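You operate a simulated robot arm through the tools that you are given. There is no shell and no other tool.

You are at the controls of a simulated robot arm. One attempt, no reset.

JOB
Boil the water on the big burner, simmer it on low, turn off and cover the black saucepan.
Fine: light it on high; the lid goes on with the flame out.
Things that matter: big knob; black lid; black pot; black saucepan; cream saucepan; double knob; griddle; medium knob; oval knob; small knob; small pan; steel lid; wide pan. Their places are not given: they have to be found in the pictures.

It is judged by the outcome, as a careful person would: the job done as asked, and still so three seconds after it is handed in. It fails if anything else is knocked over, pushed out of place, dropped, spilled or broken. A push-on lid holds only when it is set on centred and level and pressed home; a screw cap is set on level and turned clockwise until tight.

ROBOT AND FRAMES
A 7-joint arm with a two-finger parallel gripper, fixed in place. Base frame: the origin is at the foot of the arm, x ahead of it, y to its left, z up; the work surface is at about z = 94.5. Units: cm, degrees, N and s.
Its first joint turns from -149.0 to 149.0 degrees. Payload 3.43 kg.
The TCP is the grasp point between the finger pads, 3 cm short of the fingertips. In the tool frame z runs along the fingers and y along their closing line. The gripper opens to 9.4 cm. The fingers are 2.8 cm wide and 1 cm thick; the gripper's body (5 by 9.6 cm) begins 5.5 cm behind the TCP.
Orientation is told as [roll, pitch, yaw] about the base's x, y, z axes, in that order, counted from this pose: with the fingers straight down and closing along the base's y, the tool's x points along the base's -x, its y along +y and its z along -z.

CONTROLS
- The arm moves only by the tool servo_tool. Its argument "moves" is a list that holds one entry, the list of rows, each a list of 7 numbers: the turn, a rotation vector about the tool's x, y, z in degrees, then the shift along the tool's x, y, z in cm, then the finger opening in cm, from 0 to 9.4. In form: [[[ax, ay, az, tx, ty, tz, claw], ...]]. A call has 1 to 20 rows; each row is the pose to reach, as a shift and turn from the pose commanded when the call began, along the tool's axes at that moment. Each row takes 0.2 s and may step no farther than 5 cm and 8.6 degrees from the row before; otherwise, or with a gripper value out of range, the whole call is refused. Where a pose cannot be reached the arm comes as near as it can. A force on the tool above 90 N (or 10 N above the force at the start of the call, whichever is more), or a blocked arm, ends the call early, and 0.2 s more pass. Each finger travels about 4.5 cm/s and halts on what it meets, pressing with about 41 N; the grip force reading is that of the motor and also rises with nothing between the fingers. The clock runs only during rows and for 0.2 s after the last one: add rows that repeat a pose to give the fingers time. The reply holds the time, the measured pose of the TCP, the force on the tool along the base axes, the opening and the grip force, in the units named above and with some noise, with the torque about the TCP (base axes, N m) and any sound that the robot's microphone picked up.
- Cameras (640 x 400 px; columns grow to the right, rows downward): "scene" is fixed at [4.96, 64.8, 146.07]; the picture's right is [0.76, -0.65, 0.00], its down [-0.51, -0.60, -0.61] and it looks along [0.40, 0.47, -0.79] (base axes); focal length 214 px, centre (320, 200). "wrist" rides on the gripper at [7.6, 1.4, -10.3] in the tool frame; the picture's right is [-0.18, 0.98, 0.00], its down [-0.75, -0.14, -0.64] and it looks along [-0.63, -0.12, 0.77] (tool axes); focal length 243 px, centre (320, 200).
- camera(camera): a new picture of that camera. The clock stands still meanwhile.
- measure_at(camera, pixels): for up to 12 pixels [column, row] of the newest picture of that camera ("zoom" is the newest enlarged one), the place [x, y, z] in the base frame of the surface seen there, good to about 0.2 cm. The clock stands still meanwhile.
- enlarge(camera, box): a new picture of the part [left, top, right, bottom] of that camera's present view, enlarged. The clock stands still meanwhile.
- close_job(): hands the job in; it is judged then, once.

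Open the gripper and draw the arm clear of the work before you hand the job in, unless the task says otherwise.

The tools are called by a JSON object that holds its "name" and its "arguments". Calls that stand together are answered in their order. servo_tool: Moves the arm, as the interface text tells. Its arguments: {"type":"object","properties":{"moves":{"type":"array"}},"required":["moves"]} The other tools are called the same way: camera (camera) takes a picture; measure_at (camera, pixels) gives the place of the surface under pixels of a picture; enlarge (camera, box) takes an enlarged picture of a part of a camera's view; close_job () hands the job in.

At the start:

```text
clock: 0.0
position: [48.23, 86.36, 124.6]
tool_rot: [0.0, 0.0, 0.1]
wrist_force: [-0.1, -0.1, -0.3]
torque: [0.04, -0.01, 0.0]
width: 9.4
grip_force: 0.1
```

scene: 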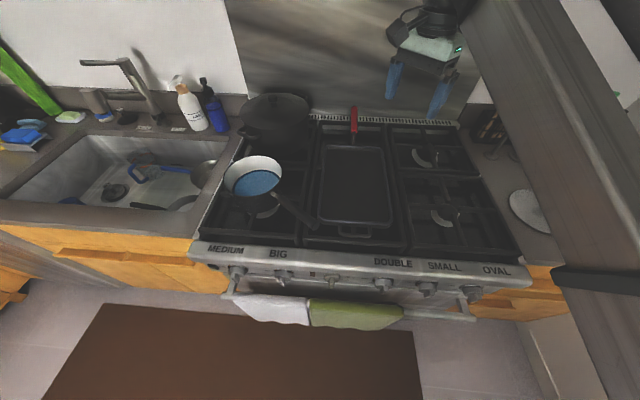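
wrist: 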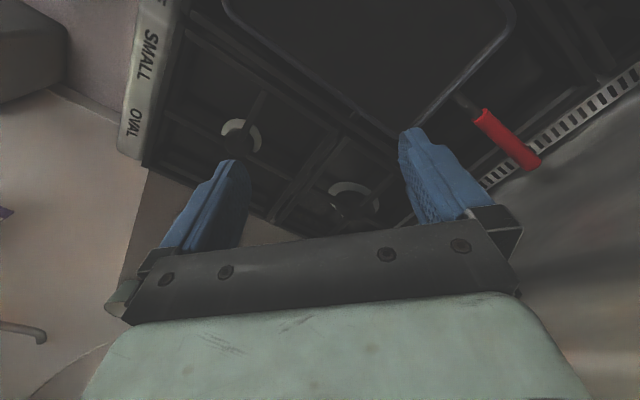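

The scene shows a stove with a blue-water saucepan around (255,177), a griddle in the middle, and knobs along the front panel at rows 270-295. I'll enlarge parts of the view to identify things.

{"name": "enlarge", "arguments": {"camera": "scene", "box": [180, 80, 340, 180]}}

{"name": "enlarge", "arguments": {"camera": "scene", "box": [180, 220, 340, 320]}}

{"name": "enlarge", "arguments": {"camera": "scene", "box": [340, 220, 500, 320]}}

{"name": "enlarge", "arguments": {"camera": "scene", "box": [440, 100, 600, 200]}}

```text
4.00 times, centred on (260, 130) of scene
```

zoom: 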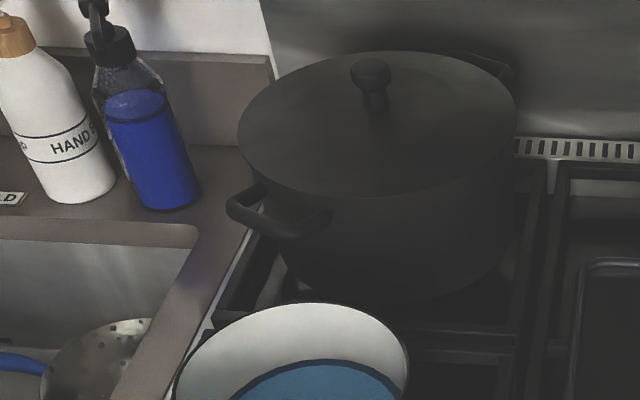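

```text
4.00 times, centred on (260, 270) of scene
```

zoom: 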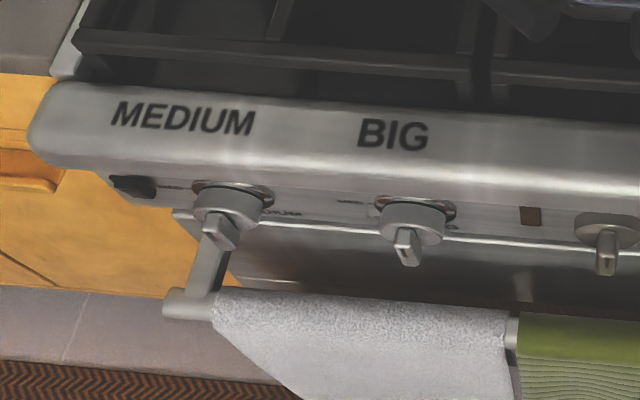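

```text
4.00 times, centred on (420, 270) of scene
```

zoom: 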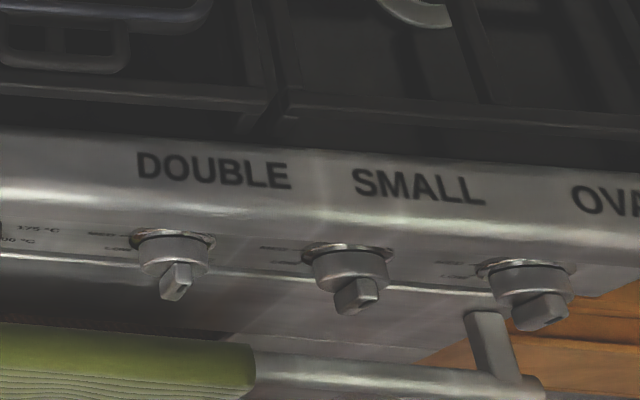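

```text
4.00 times, centred on (520, 150) of scene
```

zoom: 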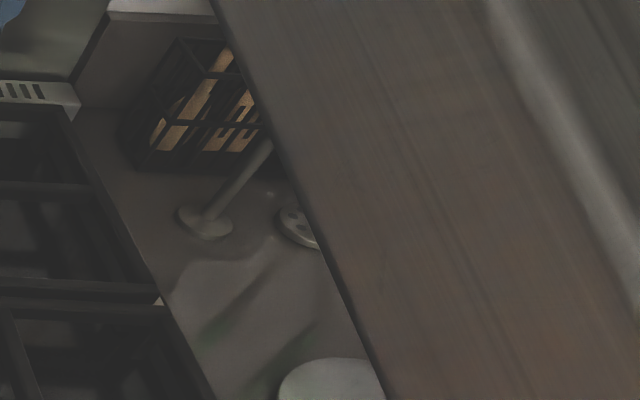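

Next I look at the saucepan, the right counter, and the sink areas more closely.

{"name": "enlarge", "arguments": {"camera": "scene", "box": [190, 140, 350, 240]}}

{"name": "enlarge", "arguments": {"camera": "scene", "box": [400, 110, 560, 210]}}

{"name": "enlarge", "arguments": {"camera": "scene", "box": [470, 160, 630, 260]}}

{"name": "enlarge", "arguments": {"camera": "scene", "box": [0, 90, 240, 240]}}

{"name": "enlarge", "arguments": {"camera": "scene", "box": [520, 0, 640, 75]}}

```text
4.00 times, centred on (270, 190) of scene
```

zoom: 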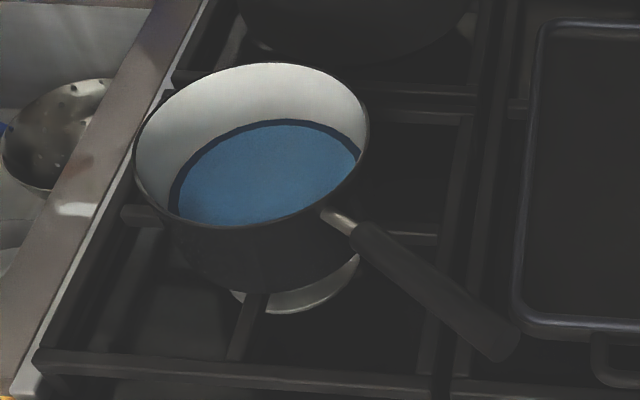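

```text
4.00 times, centred on (480, 160) of scene
```

zoom: 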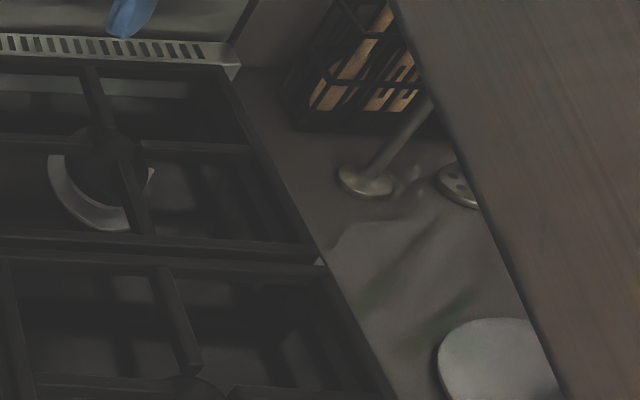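

```text
4.00 times, centred on (550, 210) of scene
```

zoom: 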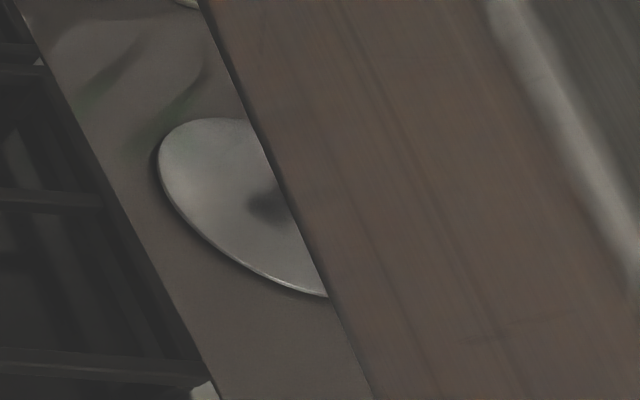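

```text
2.67 times, centred on (120, 165) of scene
```

zoom: 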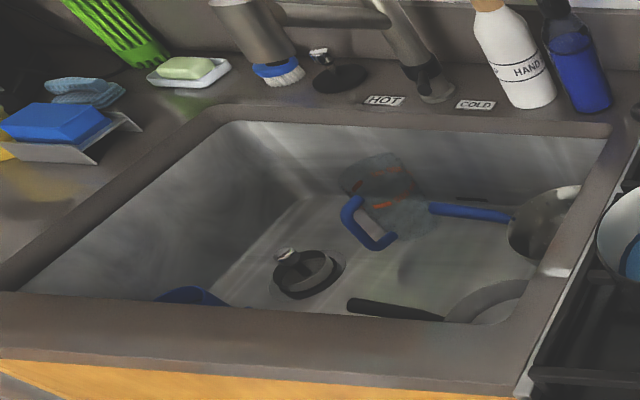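

```text
5.33 times, centred on (580, 38) of scene
```

zoom: 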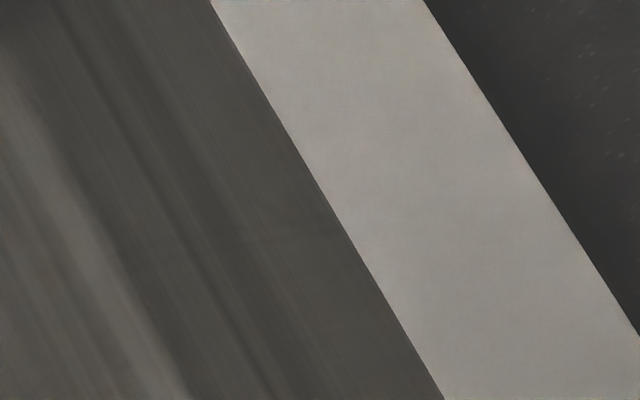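

The water is in the black saucepan on the front-left burner; I measure key points across the stove, knobs and lids.

{"name": "camera", "arguments": {"camera": "scene"}}

{"name": "measure_at", "arguments": {"camera": "scene", "pixels": [[225, 180], [283, 170], [253, 157], [252, 199], [275, 97], [240, 115], [308, 110], [265, 215], [318, 228], [278, 200], [520, 200], [545, 230]]}}

{"name": "measure_at", "arguments": {"camera": "scene", "pixels": [[237, 272], [282, 276], [332, 280], [383, 284], [427, 289], [473, 295], [282, 283], [225, 250], [495, 268], [350, 298], [215, 236], [355, 110]]}}

```text
taken
```

scene: 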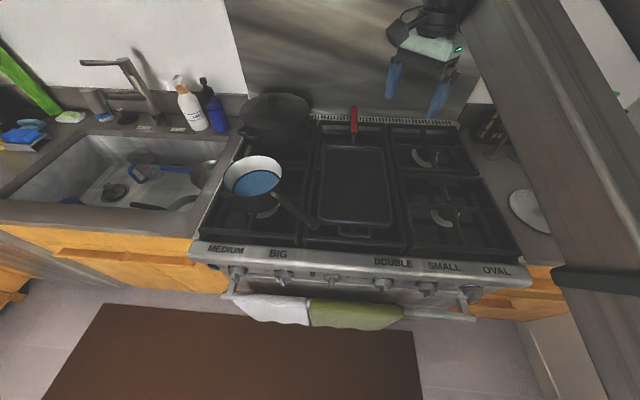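

```text
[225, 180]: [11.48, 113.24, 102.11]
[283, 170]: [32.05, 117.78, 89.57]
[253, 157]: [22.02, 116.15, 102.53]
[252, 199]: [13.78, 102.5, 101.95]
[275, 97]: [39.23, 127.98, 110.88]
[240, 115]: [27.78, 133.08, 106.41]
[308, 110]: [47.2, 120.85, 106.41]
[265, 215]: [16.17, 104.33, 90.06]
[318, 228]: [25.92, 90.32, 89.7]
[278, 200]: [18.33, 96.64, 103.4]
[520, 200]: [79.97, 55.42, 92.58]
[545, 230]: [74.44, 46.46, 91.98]
```

```text
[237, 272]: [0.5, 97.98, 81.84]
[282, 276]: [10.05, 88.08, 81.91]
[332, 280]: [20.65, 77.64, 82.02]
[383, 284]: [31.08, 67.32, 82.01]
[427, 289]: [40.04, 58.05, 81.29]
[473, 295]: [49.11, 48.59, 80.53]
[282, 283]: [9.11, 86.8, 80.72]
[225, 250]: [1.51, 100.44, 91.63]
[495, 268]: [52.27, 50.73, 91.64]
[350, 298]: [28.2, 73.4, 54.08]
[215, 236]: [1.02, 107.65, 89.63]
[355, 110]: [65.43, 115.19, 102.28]
```

The stove front runs diagonally (right along [0.71,-0.71], inward [0.71,0.71]). I measure the brown obstruction at the right of the picture and other points so the arm avoids them.

{"name": "measure_at", "arguments": {"camera": "scene", "pixels": [[480, 20], [520, 100], [560, 170], [600, 250], [560, 80], [600, 150], [570, 280], [600, 300], [620, 60], [630, 30], [530, 40], [590, 20]]}}

{"name": "measure_at", "arguments": {"camera": "scene", "pixels": [[250, 40], [350, 40], [232, 60], [300, 70], [485, 130], [492, 158], [515, 160], [490, 170], [535, 185], [435, 160], [445, 218], [265, 206]]}}

```text
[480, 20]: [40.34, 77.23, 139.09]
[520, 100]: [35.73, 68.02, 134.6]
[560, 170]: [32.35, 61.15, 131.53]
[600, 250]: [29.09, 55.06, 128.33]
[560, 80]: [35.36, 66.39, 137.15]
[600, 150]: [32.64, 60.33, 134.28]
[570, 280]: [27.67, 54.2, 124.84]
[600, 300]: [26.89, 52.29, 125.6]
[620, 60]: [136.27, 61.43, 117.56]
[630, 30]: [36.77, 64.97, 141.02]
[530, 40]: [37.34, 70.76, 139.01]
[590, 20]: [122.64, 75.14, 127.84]
```

```text
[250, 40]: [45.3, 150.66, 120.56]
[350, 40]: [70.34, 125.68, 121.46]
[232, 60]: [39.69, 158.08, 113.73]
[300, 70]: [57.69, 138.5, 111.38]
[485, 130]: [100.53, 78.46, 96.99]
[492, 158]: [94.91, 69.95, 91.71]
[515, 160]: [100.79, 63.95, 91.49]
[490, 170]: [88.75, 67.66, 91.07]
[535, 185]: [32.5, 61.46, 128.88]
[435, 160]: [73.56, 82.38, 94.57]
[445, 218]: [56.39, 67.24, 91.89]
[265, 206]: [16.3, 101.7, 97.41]
```

The "brown beam" is the arm itself. I'll turn the tool about its vertical axis in place so the wrist camera looks toward the right counter.

{"name": "servo_tool", "arguments": {"moves": [[[0, 0, 8, 0, 0, 0, 9.4], [0, 0, 16, 0, 0, 0, 9.4], [0, 0, 24, 0, 0, 0, 9.4], [0, 0, 32, 0, 0, 0, 9.4], [0, 0, 40, 0, 0, 0, 9.4], [0, 0, 48, 0, 0, 0, 9.4]]]}}

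{"name": "camera", "arguments": {"camera": "wrist"}}

{"name": "camera", "arguments": {"camera": "scene"}}

```text
clock: 1.4
position: [48.13, 86.22, 124.66]
tool_rot: [0.0, 0.0, -48.2]
wrist_force: [0.2, 1.2, 0.5]
torque: [-0.01, -0.03, -0.03]
width: 9.37
grip_force: 0.1
```

```text
taken
```

wrist: 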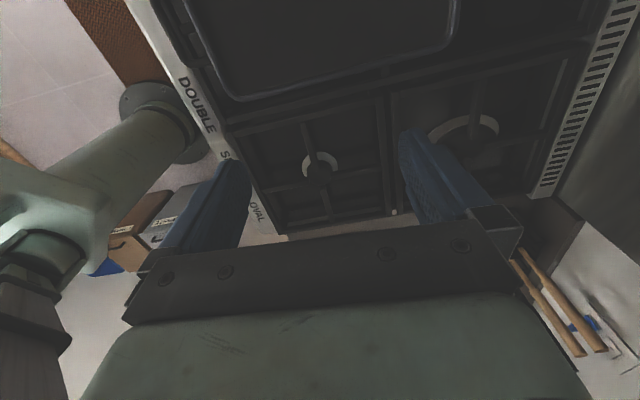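

```text
taken
```

scene: 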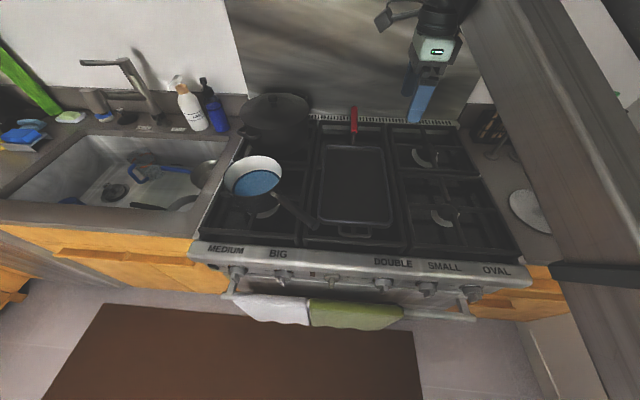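

The gripper hides the lower half of the wrist view, so I'll move the tool over the right counter (TCP about [75,50,125]) and turn back to yaw 0, seeing it from above.

{"name": "servo_tool", "arguments": {"moves": [[[0, 0, -4, -3.75, -0.33, 0, 9.4], [0, 0, -8, -7.5, -0.65, 0, 9.4], [0, 0, -12, -11.2, -1, 0, 9.4], [0, 0, -16, -14.9, -1.3, 0, 9.4], [0, 0, -20, -18.7, -1.6, 0, 9.4], [0, 0, -24, -22.4, -2, 0, 9.4], [0, 0, -28, -26.1, -2.3, 0, 9.4], [0, 0, -32, -29.9, -2.6, 0, 9.4], [0, 0, -36, -33.6, -2.9, 0, 9.4], [0, 0, -40, -37.3, -3.3, 0, 9.4], [0, 0, -44, -41, -3.6, 0, 9.4], [0, 0, -48, -44.8, -3.9, 0, 9.4]]]}}

{"name": "camera", "arguments": {"camera": "wrist"}}

{"name": "camera", "arguments": {"camera": "scene"}}

```text
clock: 4.0
position: [76.05, 50.85, 123.29]
tool_rot: [0.8, -1.1, 0.1]
wrist_force: [-0.1, -0.1, 0.5]
torque: [-0.01, -0.02, 0.02]
width: 9.39
grip_force: 0.0
out of reach, approached as far as the arm can: row 4, 5, 6, 7, 8, 9, 10, 11, 12
```

```text
taken
```

wrist: 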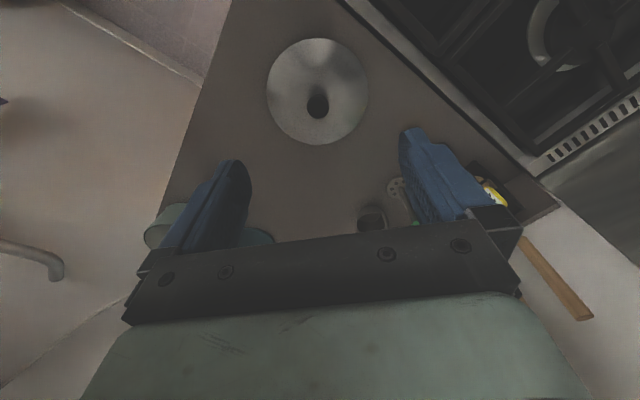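

```text
taken
```

scene: 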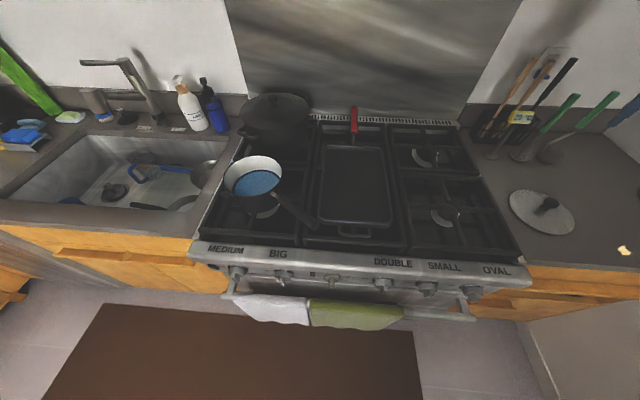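

The scene view is now clear: a lid with black knob lies at (543,210) on the right counter. I enlarge and measure it.

{"name": "enlarge", "arguments": {"camera": "scene", "box": [470, 150, 630, 250]}}

{"name": "enlarge", "arguments": {"camera": "wrist", "box": [200, 20, 440, 170]}}

{"name": "measure_at", "arguments": {"camera": "wrist", "pixels": [[267, 93], [368, 93], [318, 38], [318, 144], [316, 103], [316, 92], [280, 60], [355, 60], [352, 128], [282, 125], [225, 130], [318, 116]]}}

{"name": "measure_at", "arguments": {"camera": "scene", "pixels": [[509, 200], [575, 225], [520, 189], [555, 233], [546, 204], [547, 198], [540, 208], [552, 203], [565, 210], [515, 215], [235, 105], [310, 108]]}}

```text
4.00 times, centred on (550, 200) of scene
```

zoom: 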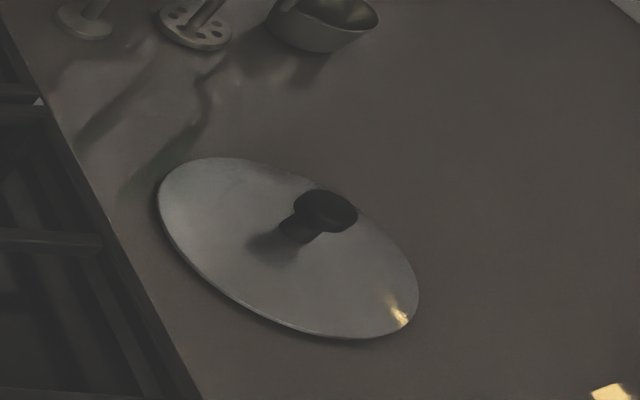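

```text
2.67 times, centred on (320, 95) of wrist
```

zoom: 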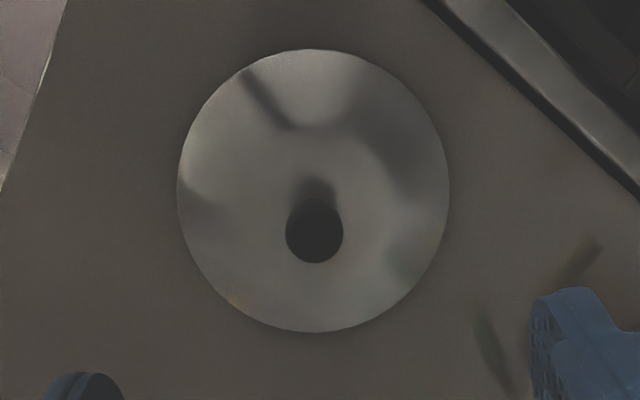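

```text
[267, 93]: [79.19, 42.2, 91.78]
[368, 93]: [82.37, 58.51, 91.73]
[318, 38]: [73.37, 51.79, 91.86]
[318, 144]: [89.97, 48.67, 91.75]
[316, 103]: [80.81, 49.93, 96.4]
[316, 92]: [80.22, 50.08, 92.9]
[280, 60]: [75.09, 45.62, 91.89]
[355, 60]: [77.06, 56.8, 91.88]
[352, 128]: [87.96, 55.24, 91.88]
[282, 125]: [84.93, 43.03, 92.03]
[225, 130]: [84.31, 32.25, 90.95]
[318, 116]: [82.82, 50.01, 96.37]
```

```text
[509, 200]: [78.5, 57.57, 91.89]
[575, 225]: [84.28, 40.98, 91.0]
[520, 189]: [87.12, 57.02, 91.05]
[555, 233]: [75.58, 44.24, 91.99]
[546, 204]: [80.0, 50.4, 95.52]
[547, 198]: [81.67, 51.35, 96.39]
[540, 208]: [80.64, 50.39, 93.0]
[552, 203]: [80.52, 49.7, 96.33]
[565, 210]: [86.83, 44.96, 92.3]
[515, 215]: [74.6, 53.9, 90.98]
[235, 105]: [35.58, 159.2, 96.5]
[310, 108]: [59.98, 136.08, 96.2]
```

The steel lid is about 16.8 cm across, centred near [81.2,50.3], knob top z≈96.4 – it matches the ~16 cm saucepan; the big lid (~24 cm) sits on the black pot. Now I look at the knob markings in detail.

{"name": "enlarge", "arguments": {"camera": "scene", "box": [210, 235, 274, 275]}}

{"name": "enlarge", "arguments": {"camera": "scene", "box": [255, 255, 319, 295]}}

{"name": "enlarge", "arguments": {"camera": "scene", "box": [350, 255, 414, 295]}}

{"name": "enlarge", "arguments": {"camera": "scene", "box": [300, 250, 380, 300]}}

{"name": "enlarge", "arguments": {"camera": "scene", "box": [380, 130, 508, 250]}}

```text
10.00 times, centred on (242, 255) of scene
```

zoom: 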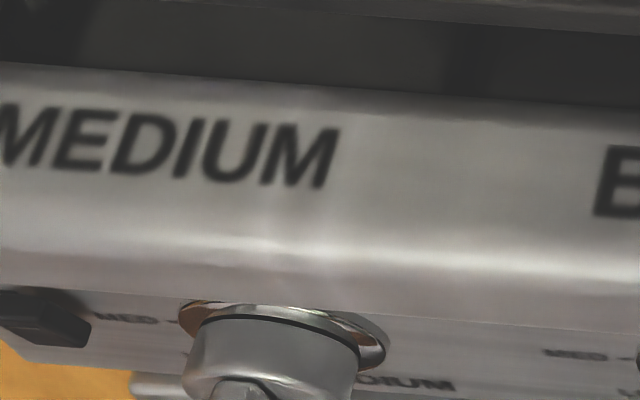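

```text
10.00 times, centred on (287, 275) of scene
```

zoom: 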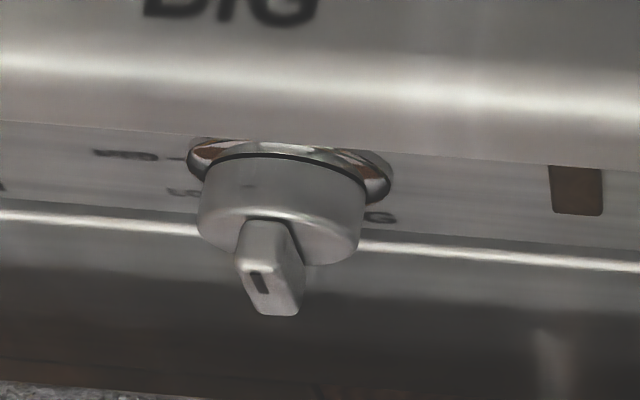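

```text
10.00 times, centred on (382, 275) of scene
```

zoom: 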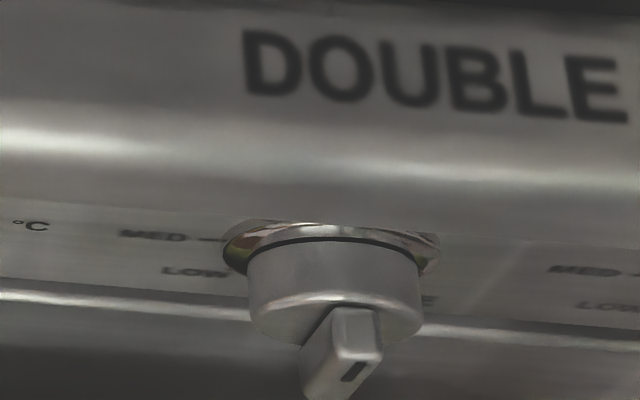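

```text
8.00 times, centred on (340, 275) of scene
```

zoom: 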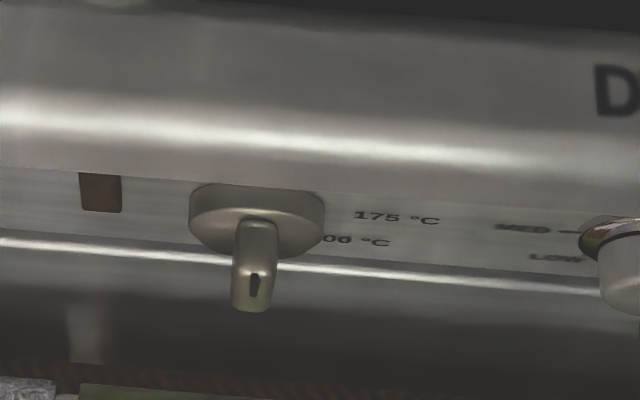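

```text
3.33 times, centred on (444, 190) of scene
```

zoom: 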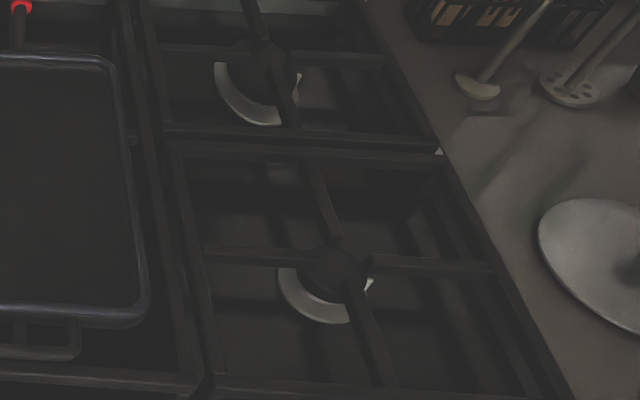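

The panel shows MED at the left and LOW at the lower left of each knob; I need a head-on view. I turn the tool's heading to face the stove front (yaw 44.5°) as a first step.

{"name": "servo_tool", "arguments": {"moves": [[[0, 0, -7.5, 0, 0, 0, 9.4], [0, 0, -15, 0, 0, 0, 9.4], [0, 0, -22.5, 0, 0, 0, 9.4], [0, 0, -30, 0, 0, 0, 9.4], [0, 0, -37.5, 0, 0, 0, 9.4], [0, 0, -44.5, 0, 0, 0, 9.4]]]}}

```text
clock: 5.1
position: [76.53, 51.26, 122.35]
tool_rot: [0.2, -1.5, 30.3]
wrist_force: [0.9, 0.4, -1.5]
torque: [0.0, 0.02, 0.02]
width: 9.39
grip_force: 0.0
out of reach, approached as far as the arm can: row 1, 2, 3, 4, 5
stopped in row 5: the force on the tool passed its limit at 100 N (the readings are from after the stop); the commanded pose is now the measured one
```

The call stopped with a force spike at yaw 30°. I look at both cameras to see what may have touched.

{"name": "camera", "arguments": {"camera": "scene"}}

{"name": "camera", "arguments": {"camera": "wrist"}}

```text
taken
```

scene: 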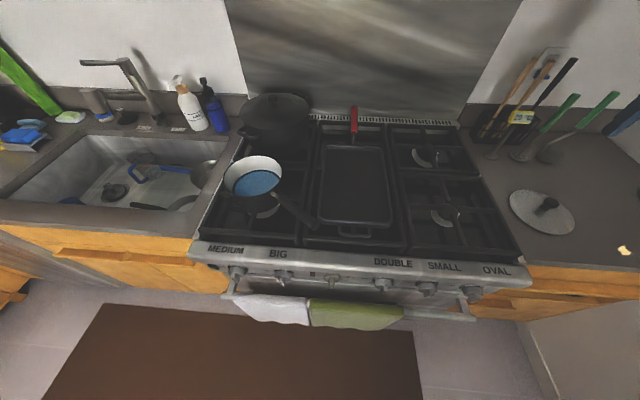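

```text
taken
```

wrist: 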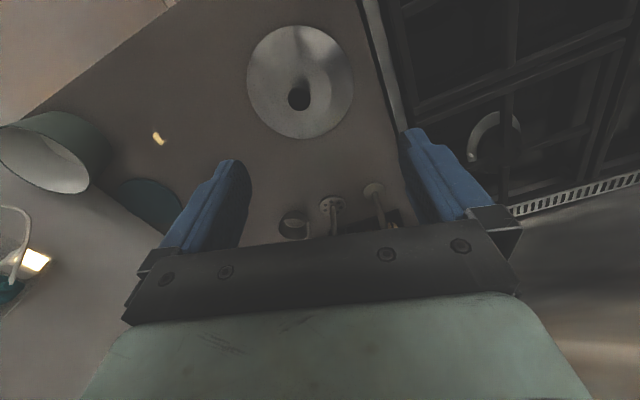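

A lamp stands on the right counter at wrist pixel (50,150), still upright. I measure it and the surroundings.

{"name": "measure_at", "arguments": {"camera": "wrist", "pixels": [[40, 120], [100, 150], [50, 170], [150, 200], [30, 260], [298, 98], [250, 82], [352, 82], [300, 26], [298, 138], [10, 290], [158, 138]]}}

```text
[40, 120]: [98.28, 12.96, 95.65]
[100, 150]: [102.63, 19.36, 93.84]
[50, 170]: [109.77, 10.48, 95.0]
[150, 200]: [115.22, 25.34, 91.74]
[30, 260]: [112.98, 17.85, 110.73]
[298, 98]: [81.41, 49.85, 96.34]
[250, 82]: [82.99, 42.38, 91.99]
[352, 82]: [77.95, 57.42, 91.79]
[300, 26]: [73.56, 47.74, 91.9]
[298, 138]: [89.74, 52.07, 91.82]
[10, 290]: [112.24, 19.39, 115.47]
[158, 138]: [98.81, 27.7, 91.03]
```

Nothing seems displaced; the arm was at a joint limit (tool-down at high z). I tilt the tool outward by 40° while lowering slightly, to leave that limit.

{"name": "servo_tool", "arguments": {"moves": [[[0, -5, 0, 0, 0, 1.2, 9.4], [0, -10, 0, 0, 0, 2.4, 9.4], [0, -15, 0, 0, 0, 3.6, 9.4], [0, -20, 0, 0, 0, 4.8, 9.4], [0, -25, 0, 0, 0, 6, 9.4], [0, -30, 0, 0, 0, 7, 9.4], [0, -35, 0, 0, 0, 7, 9.4], [0, -40, 0, 0, 0, 7, 9.4]]]}}

{"name": "camera", "arguments": {"camera": "wrist"}}

```text
clock: 6.9
position: [76.61, 51.38, 115.52]
tool_rot: [0.2, -41.6, 30.1]
wrist_force: [-0.4, 0.1, 1.2]
torque: [0.04, -0.03, 0.01]
width: 9.4
grip_force: 0.1
```

```text
taken
```

wrist: 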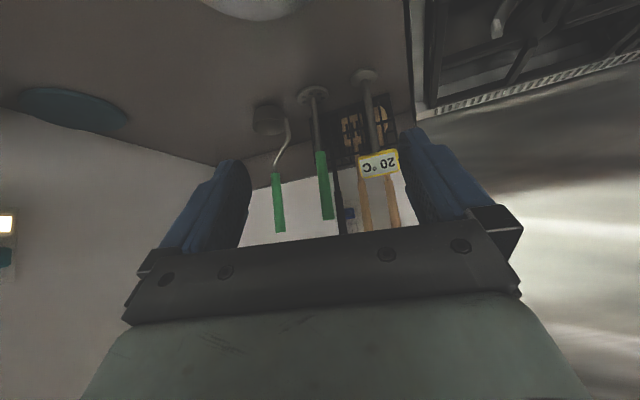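

That worked without limit problems. Now I swing across in front of the panel to a viewing pose near the BIG knob (TCP about [2,79,92], tilt 50°, facing the panel).

{"name": "servo_tool", "arguments": {"moves": [[[-0.48, -0.42, -0.54, 1.88, 3.08, -1.67, 9.4], [-0.96, -0.84, -1.08, 3.76, 6.15, -3.34, 9.4], [-1.43, -1.26, -1.62, 5.64, 9.23, -5.01, 9.4], [-1.91, -1.68, -2.16, 7.52, 12.3, -6.68, 9.4], [-2.39, -2.1, -2.7, 9.4, 15.38, -8.35, 9.4], [-2.87, -2.52, -3.24, 11.28, 18.45, -10.02, 9.4], [-3.35, -2.94, -3.78, 13.16, 21.53, -11.69, 9.4], [-3.82, -3.36, -4.32, 15.04, 24.6, -13.36, 9.4], [-4.3, -3.78, -4.86, 16.92, 27.68, -15.03, 9.4], [-4.78, -4.2, -5.4, 18.8, 30.75, -16.7, 9.4], [-5.26, -4.62, -5.94, 22.24, 33.83, -16.61, 9.4], [-5.74, -5.04, -6.48, 25.68, 36.9, -16.52, 9.4], [-6.21, -5.46, -7.02, 29.12, 39.98, -16.43, 9.4], [-6.69, -5.88, -7.56, 32.56, 43.05, -16.34, 9.4], [-7.17, -6.3, -8.1, 36, 46.13, -16.25, 9.4], [-7.65, -6.72, -8.64, 39.44, 49.2, -16.16, 9.4], [-8.13, -7.14, -9.18, 42.88, 52.28, -16.07, 9.4], [-8.6, -7.56, -9.72, 46.32, 55.35, -15.98, 9.4], [-9.08, -7.98, -10.26, 49.76, 58.43, -15.89, 9.4], [-9.56, -8.4, -10.8, 53.2, 61.5, -15.8, 9.4]]]}}

{"name": "camera", "arguments": {"camera": "wrist"}}

{"name": "camera", "arguments": {"camera": "scene"}}

```text
clock: 11.1
position: [1.82, 78.86, 92.18]
tool_rot: [-1.3, -49.8, 45.7]
wrist_force: [-0.1, -0.6, 0.4]
torque: [0.0, 0.04, 0.01]
width: 9.42
grip_force: 0.0
```

```text
taken
```

wrist: 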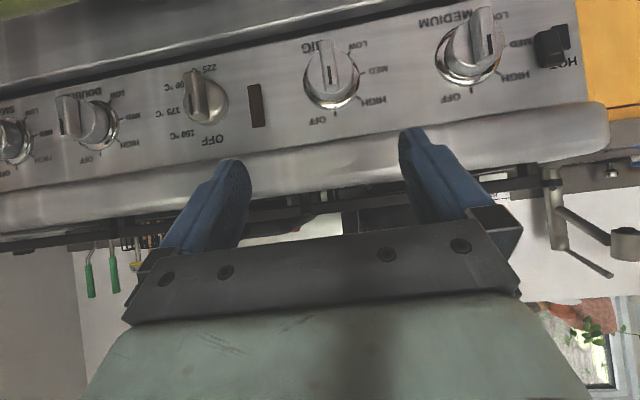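

```text
taken
```

scene: 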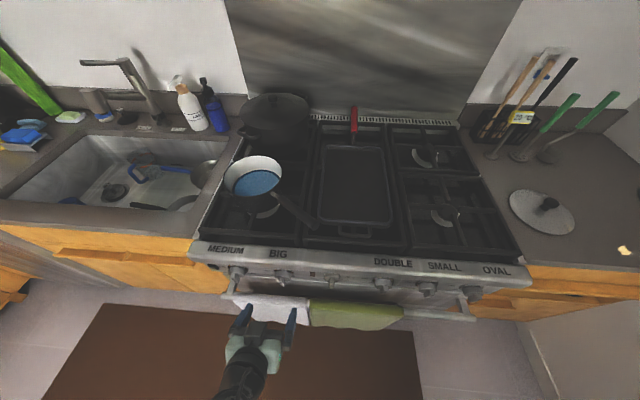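

I can now see the panel (upside down in the wrist picture): OFF, HIGH, MED, LOW marks round each knob; BIG knob at about (330,75). I enlarge it.

{"name": "enlarge", "arguments": {"camera": "wrist", "box": [274, 30, 402, 110]}}

{"name": "measure_at", "arguments": {"camera": "zoom", "pixels": [[290, 215], [290, 80], [275, 150], [300, 270], [250, 150], [330, 150], [290, 110], [290, 260], [240, 240], [180, 200], [310, 430], [420, 200]]}}

{"name": "enlarge", "arguments": {"camera": "wrist", "box": [420, 0, 580, 100]}}

{"name": "enlarge", "arguments": {"camera": "wrist", "box": [0, 70, 240, 220]}}

```text
5.00 times, centred on (338, 70) of wrist
```

zoom: 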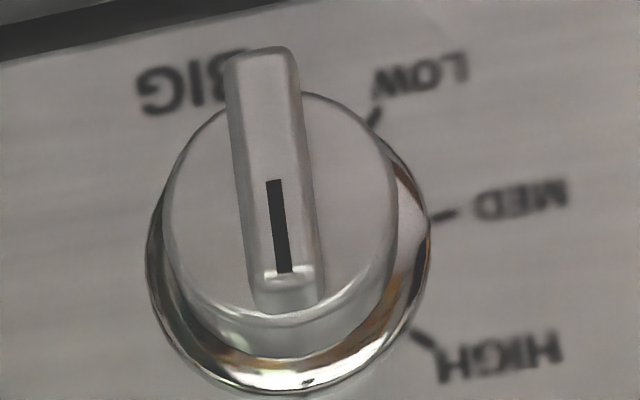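

```text
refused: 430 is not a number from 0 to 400
```

```text
4.00 times, centred on (500, 50) of wrist
```

zoom: 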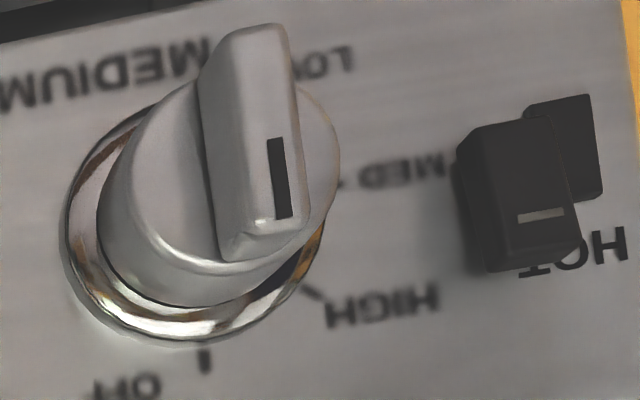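

```text
2.67 times, centred on (120, 145) of wrist
```

zoom: 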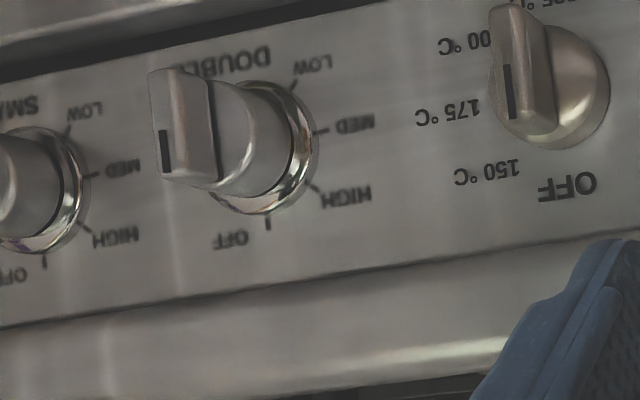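

OFF is at 12 o'clock, HIGH about 45° counterclockwise, MED 90°, LOW 135°. I measure the BIG knob's bar geometry.

{"name": "enlarge", "arguments": {"camera": "wrist", "box": [274, 30, 402, 110]}}

{"name": "measure_at", "arguments": {"camera": "zoom", "pixels": [[262, 70], [270, 150], [280, 230], [285, 265], [240, 150], [305, 150], [350, 150], [200, 180], [360, 270], [288, 340], [420, 300], [520, 250]]}}

{"name": "measure_at", "arguments": {"camera": "wrist", "pixels": [[290, 100], [380, 60], [300, 150], [360, 140], [255, 100], [205, 100], [400, 95], [150, 130], [330, 12], [250, 60], [450, 100], [560, 95]]}}

```text
5.00 times, centred on (338, 70) of wrist
```

zoom: 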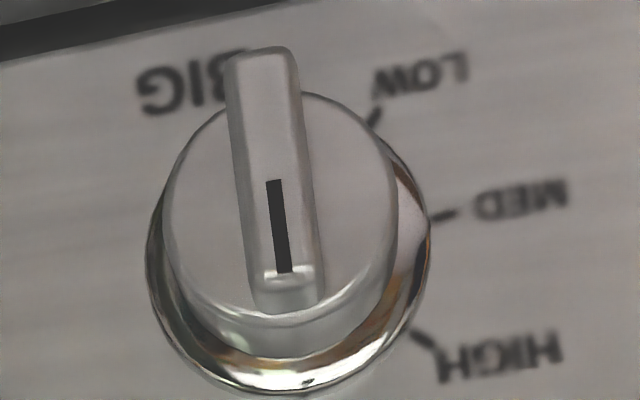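

```text
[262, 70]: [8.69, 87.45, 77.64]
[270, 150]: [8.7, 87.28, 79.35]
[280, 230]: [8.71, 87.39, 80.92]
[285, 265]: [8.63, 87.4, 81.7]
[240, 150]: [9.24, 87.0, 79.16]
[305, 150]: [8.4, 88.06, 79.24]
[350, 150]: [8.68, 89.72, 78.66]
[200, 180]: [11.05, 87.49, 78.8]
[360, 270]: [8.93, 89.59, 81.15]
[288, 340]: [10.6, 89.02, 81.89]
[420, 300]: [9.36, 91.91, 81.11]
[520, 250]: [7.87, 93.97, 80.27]
```

```text
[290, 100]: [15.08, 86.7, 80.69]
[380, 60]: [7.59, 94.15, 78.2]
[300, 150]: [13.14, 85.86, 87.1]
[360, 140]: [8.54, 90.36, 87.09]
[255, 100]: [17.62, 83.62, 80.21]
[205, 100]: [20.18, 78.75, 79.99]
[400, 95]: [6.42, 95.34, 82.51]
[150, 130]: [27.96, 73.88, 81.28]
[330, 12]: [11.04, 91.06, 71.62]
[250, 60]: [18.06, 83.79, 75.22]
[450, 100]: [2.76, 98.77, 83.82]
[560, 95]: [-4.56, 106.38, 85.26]
```

The bar is ~1.3 cm thick, 5 cm tall, centred near u=-56.2, z≈79.8, front face at v=67.5 (panel plane v=71.5, skirt face v≈69.1). I check the towel rail below and other nearby obstacles before going in.

{"name": "measure_at", "arguments": {"camera": "scene", "pixels": [[228, 296], [232, 282], [470, 317], [260, 296], [300, 300], [350, 302], [282, 277], [276, 272], [290, 273], [237, 270], [240, 280], [450, 315]]}}

{"name": "measure_at", "arguments": {"camera": "wrist", "pixels": [[100, 35], [250, 10], [320, 5], [20, 60], [470, 55], [490, 30], [205, 95], [480, 45], [552, 45], [605, 120], [340, 130], [400, 120]]}}

```text
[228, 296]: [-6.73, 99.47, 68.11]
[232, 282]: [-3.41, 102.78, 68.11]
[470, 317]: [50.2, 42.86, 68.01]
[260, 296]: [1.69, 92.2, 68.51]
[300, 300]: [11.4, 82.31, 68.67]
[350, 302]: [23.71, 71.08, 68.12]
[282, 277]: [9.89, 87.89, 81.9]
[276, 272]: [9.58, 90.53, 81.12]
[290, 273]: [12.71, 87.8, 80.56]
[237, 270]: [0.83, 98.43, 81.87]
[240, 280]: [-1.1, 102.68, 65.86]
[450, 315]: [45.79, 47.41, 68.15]
```

```text
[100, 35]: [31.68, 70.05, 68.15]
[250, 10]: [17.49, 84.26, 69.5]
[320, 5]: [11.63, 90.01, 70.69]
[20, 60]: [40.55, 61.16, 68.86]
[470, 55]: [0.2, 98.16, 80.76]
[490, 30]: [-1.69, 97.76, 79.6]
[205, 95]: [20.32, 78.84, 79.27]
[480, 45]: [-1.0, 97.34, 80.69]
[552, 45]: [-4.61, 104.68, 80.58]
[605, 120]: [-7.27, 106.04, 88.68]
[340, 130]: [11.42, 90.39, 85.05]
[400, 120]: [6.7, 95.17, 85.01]
```

The towel rail top is at z≈68.5, clear of the tool. I now tilt the tool horizontal, pointing at the BIG knob, TCP at pre-grasp (v≈61, z≈79.75), gripper opening 4 cm.

{"name": "servo_tool", "arguments": {"moves": [[[-0.02, -6.7, 0.14, 1.11, 0.23, 1.89, 4], [-0.05, -13.4, 0.29, 2.22, 0.47, 3.79, 4], [-0.07, -20.1, 0.43, 3.33, 0.7, 5.68, 4], [-0.09, -26.8, 0.57, 4.43, 0.93, 7.57, 4], [-0.12, -33.5, 0.72, 5.54, 1.17, 9.47, 4], [-0.14, -40.2, 0.86, 6.65, 1.4, 11.36, 4], [-0.14, -40.2, 0.86, 6.65, 1.4, 11.36, 4]]]}}

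{"name": "camera", "arguments": {"camera": "wrist"}}

{"name": "camera", "arguments": {"camera": "scene"}}

```text
clock: 12.7
position: [4.34, 82.82, 79.86]
tool_rot: [179.3, -89.7, -134.8]
wrist_force: [0.1, 0.1, 0.8]
torque: [0.02, -0.03, 0.0]
width: 4.01
grip_force: 0.0
```

```text
taken
```

wrist: 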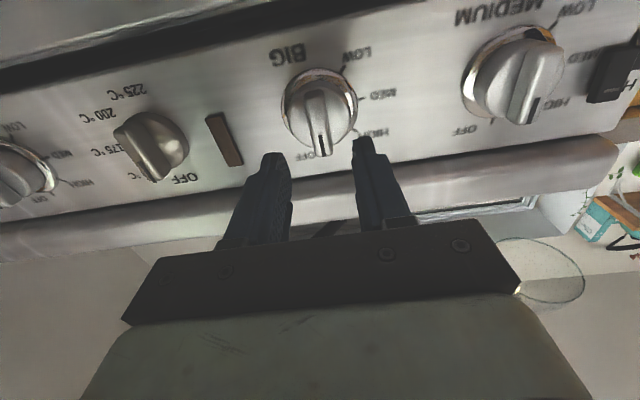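

```text
taken
```

scene: 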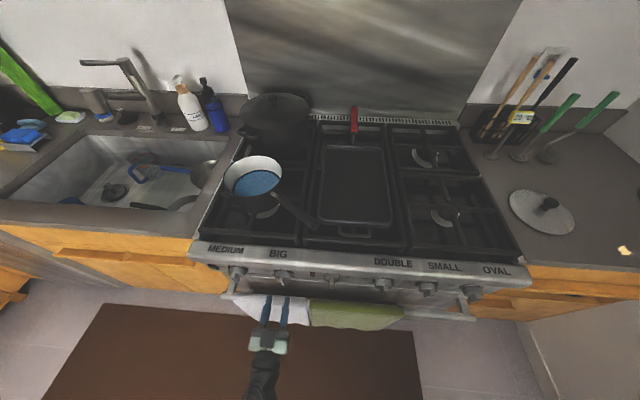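

The fingers point straight at the BIG knob. Before gripping, I test in free air whether the tool can roll 135° counterclockwise (negative about tool z).

{"name": "servo_tool", "arguments": {"moves": [[[0, 0, -8.5, 0, 0, 0, 4], [0, 0, -17, 0, 0, 0, 4], [0, 0, -25.5, 0, 0, 0, 4], [0, 0, -34, 0, 0, 0, 4], [0, 0, -42.5, 0, 0, 0, 4], [0, 0, -51, 0, 0, 0, 4], [0, 0, -59.5, 0, 0, 0, 4], [0, 0, -68, 0, 0, 0, 4], [0, 0, -76.5, 0, 0, 0, 4], [0, 0, -85, 0, 0, 0, 4], [0, 0, -93.5, 0, 0, 0, 4], [0, 0, -102, 0, 0, 0, 4], [0, 0, -110.5, 0, 0, 0, 4], [0, 0, -119, 0, 0, 0, 4], [0, 0, -127.5, 0, 0, 0, 4], [0, 0, -136, 0, 0, 0, 4], [0, 0, -140, 0, 0, 0, 4]]]}}

{"name": "camera", "arguments": {"camera": "wrist"}}

```text
clock: 16.3
position: [4.38, 82.97, 79.87]
tool_rot: [-90.3, 50.2, 134.4]
wrist_force: [0.6, 0.1, 0.3]
torque: [0.02, 0.02, -0.02]
width: 3.98
grip_force: 0.0
```

```text
taken
```

wrist: 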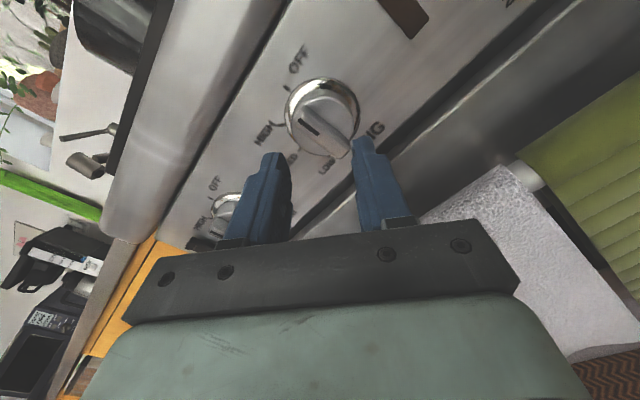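

The full roll is reachable. From this angle I measure the knob and tick marks again for exact centre and angles.

{"name": "enlarge", "arguments": {"camera": "wrist", "box": [240, 40, 400, 180]}}

```text
2.86 times, centred on (320, 110) of wrist
```

zoom: 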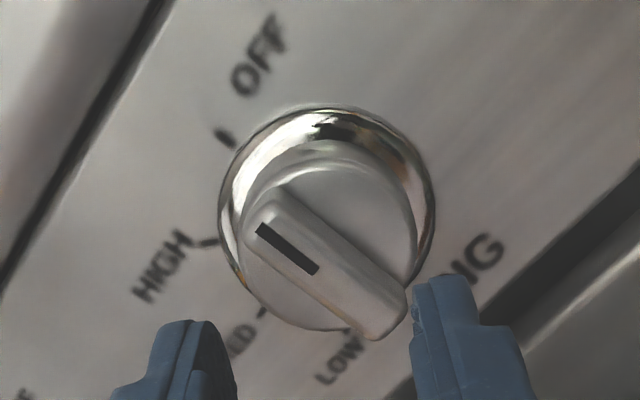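

{"name": "measure_at", "arguments": {"camera": "zoom", "pixels": [[225, 138], [207, 242], [260, 315], [322, 112], [222, 210], [432, 210], [345, 165], [300, 310], [258, 225], [380, 320], [320, 265], [348, 330]]}}

```text
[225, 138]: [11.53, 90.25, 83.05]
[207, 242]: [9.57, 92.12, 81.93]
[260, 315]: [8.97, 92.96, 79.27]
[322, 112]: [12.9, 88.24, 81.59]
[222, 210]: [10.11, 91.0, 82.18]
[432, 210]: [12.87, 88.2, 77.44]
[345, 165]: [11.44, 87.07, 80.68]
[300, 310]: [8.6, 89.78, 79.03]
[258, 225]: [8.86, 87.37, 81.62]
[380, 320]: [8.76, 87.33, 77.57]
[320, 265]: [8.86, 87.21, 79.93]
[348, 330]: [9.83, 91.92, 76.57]
```

Ticks confirm: OFF straight above the axis (u≈-56.2), HIGH 46°, MED 90°, LOW ~135°; axis z≈79.4. I roll back to the upright grip orientation.

{"name": "servo_tool", "arguments": {"moves": [[[0, 0, 8.5, 0, 0, 0, 4], [0, 0, 17, 0, 0, 0, 4], [0, 0, 25.5, 0, 0, 0, 4], [0, 0, 34, 0, 0, 0, 4], [0, 0, 42.5, 0, 0, 0, 4], [0, 0, 51, 0, 0, 0, 4], [0, 0, 59.5, 0, 0, 0, 4], [0, 0, 68, 0, 0, 0, 4], [0, 0, 76.5, 0, 0, 0, 4], [0, 0, 85, 0, 0, 0, 4], [0, 0, 93.5, 0, 0, 0, 4], [0, 0, 102, 0, 0, 0, 4], [0, 0, 110.5, 0, 0, 0, 4], [0, 0, 119, 0, 0, 0, 4], [0, 0, 127.5, 0, 0, 0, 4], [0, 0, 136, 0, 0, 0, 4], [0, 0, 140, 0, 0, 0, 4], [0, 0, 140, 0, 0, 0, 4]]]}}

```text
clock: 20.1
position: [4.43, 83.06, 79.8]
tool_rot: [152.7, -90.0, -108.2]
wrist_force: [0.7, -1.5, 0.0]
torque: [0.01, 0.0, -0.01]
width: 3.98
grip_force: 0.0
```

Now I advance 4.4 cm onto the bar (small lateral corrections), keeping the fingers open at 4 cm.

{"name": "servo_tool", "arguments": {"moves": [[[0, 0, 0, 0.3, 0.1, 1.5, 4], [0, 0, 0, 0.3, 0.1, 3, 4], [0, 0, 0, 0.3, 0.1, 4.4, 4], [0, 0, 0, 0.3, 0.1, 4.4, 4]]]}}

{"name": "camera", "arguments": {"camera": "wrist"}}

{"name": "enlarge", "arguments": {"camera": "scene", "box": [240, 250, 320, 300]}}

```text
clock: 21.1
position: [7.47, 86.2, 79.55]
tool_rot: [-162.8, -89.9, -152.8]
wrist_force: [0.1, -0.3, 0.0]
torque: [-0.02, 0.0, -0.02]
width: 3.98
grip_force: 0.1
```

```text
taken
```

wrist: 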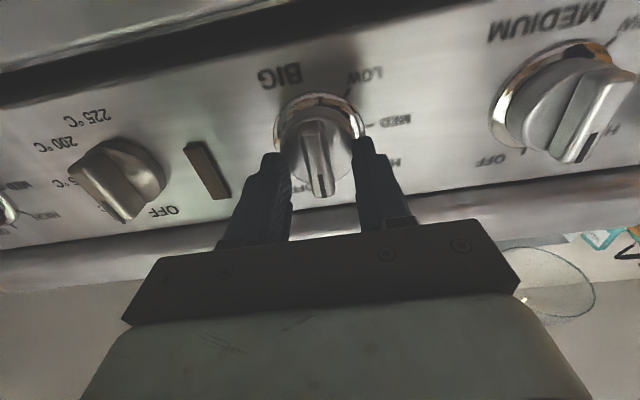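

```text
8.00 times, centred on (280, 275) of scene
```

zoom: 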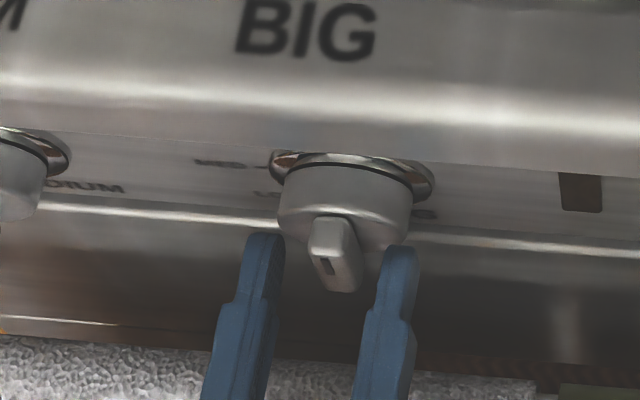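

The fingertips straddle the bar well (tips at v≈68.8, just short of the skirt). I close on the bar.

{"name": "servo_tool", "arguments": {"moves": [[[0, 0, 0, 0, 0, 0, 2.5], [0, 0, 0, 0, 0, 0, 1], [0, 0, 0, 0, 0, 0, 0.6], [0, 0, 0, 0, 0, 0, 0.6]]]}}

{"name": "enlarge", "arguments": {"camera": "scene", "box": [240, 250, 320, 300]}}

```text
clock: 22.1
position: [7.66, 86.27, 79.65]
tool_rot: [-170.4, -90.0, -145.1]
wrist_force: [5.7, -7.2, -1.6]
torque: [0.1, -0.09, 0.28]
width: 1.49
grip_force: 44.9
```

```text
8.00 times, centred on (280, 275) of scene
```

zoom: 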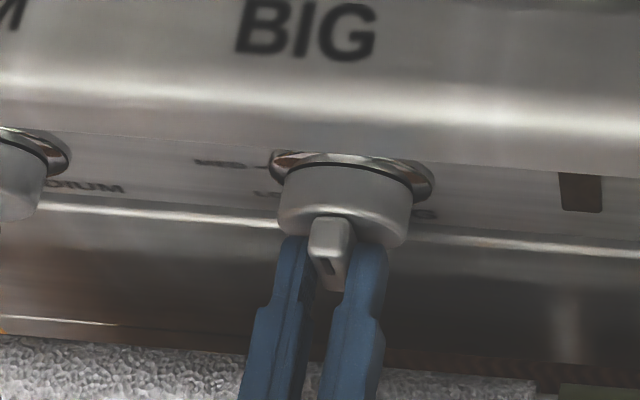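

Gripped at 1.49 cm. I turn counterclockwise 45° to HIGH in small steps.

{"name": "servo_tool", "arguments": {"moves": [[[0, 0, -5, 0, -0.05, 0, 0.6], [0, 0, -11, 0, -0.05, 0, 0.6], [0, 0, -17, 0, -0.05, 0, 0.6], [0, 0, -23, 0, -0.05, 0, 0.6], [0, 0, -29, 0, -0.05, 0, 0.6], [0, 0, -35, 0, -0.05, 0, 0.6], [0, 0, -41, 0, -0.05, 0, 0.6], [0, 0, -45.5, 0, -0.05, 0, 0.6], [0, 0, -45.5, 0, -0.05, 0, 0.6]]]}}

{"name": "camera", "arguments": {"camera": "scene"}}

{"name": "camera", "arguments": {"camera": "wrist"}}

```text
clock: 24.1
position: [7.5, 86.15, 79.57]
tool_rot: [-90.2, -44.4, 134.8]
wrist_force: [5.4, 17.0, 20.0]
torque: [-0.04, -0.06, 0.29]
width: 1.45
grip_force: 44.8
```

```text
taken
```

scene: 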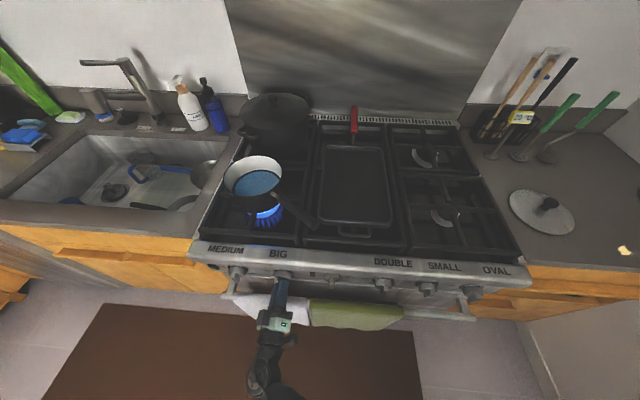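

```text
taken
```

wrist: 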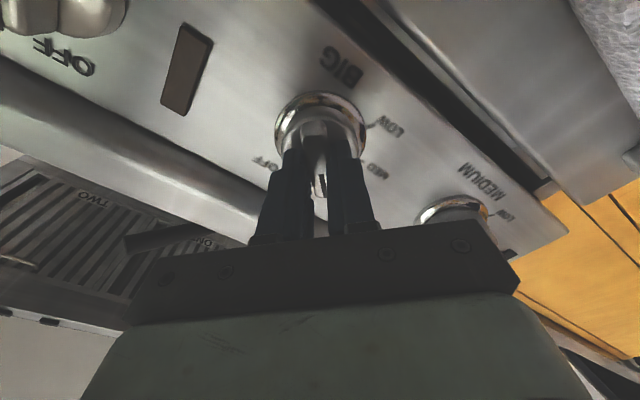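

The flame lit under the black saucepan at (265,215) — the BIG knob is the front-left burner. I enlarge to check flame and knob.

{"name": "enlarge", "arguments": {"camera": "scene", "box": [210, 140, 338, 240]}}

{"name": "enlarge", "arguments": {"camera": "wrist", "box": [240, 80, 400, 210]}}

{"name": "enlarge", "arguments": {"camera": "scene", "box": [240, 250, 320, 300]}}

```text
4.00 times, centred on (274, 190) of scene
```

zoom: 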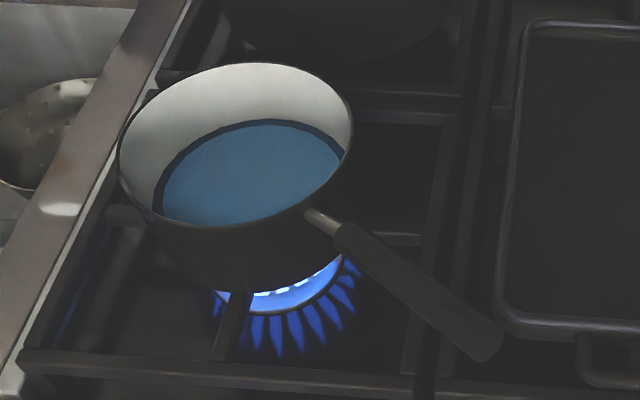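

```text
3.08 times, centred on (320, 145) of wrist
```

zoom: 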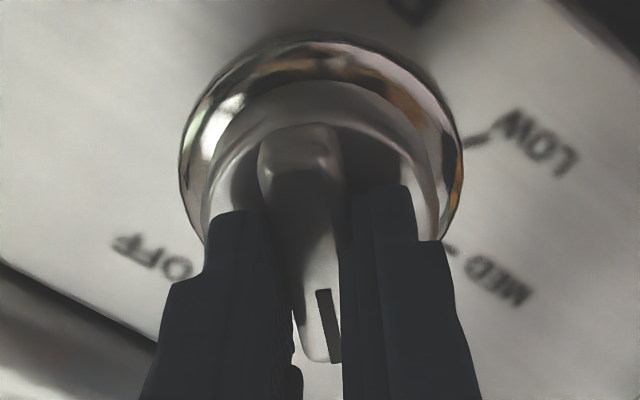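

```text
8.00 times, centred on (280, 275) of scene
```

zoom: 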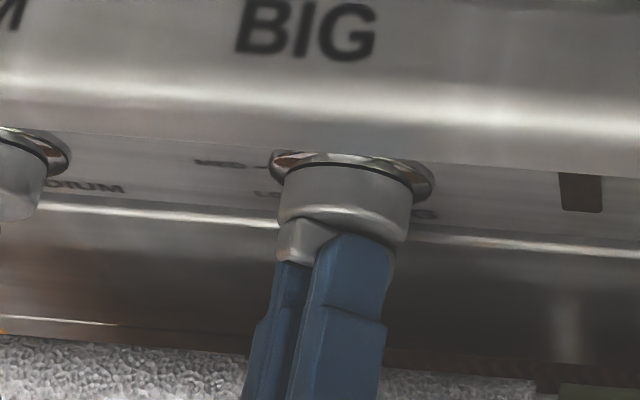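

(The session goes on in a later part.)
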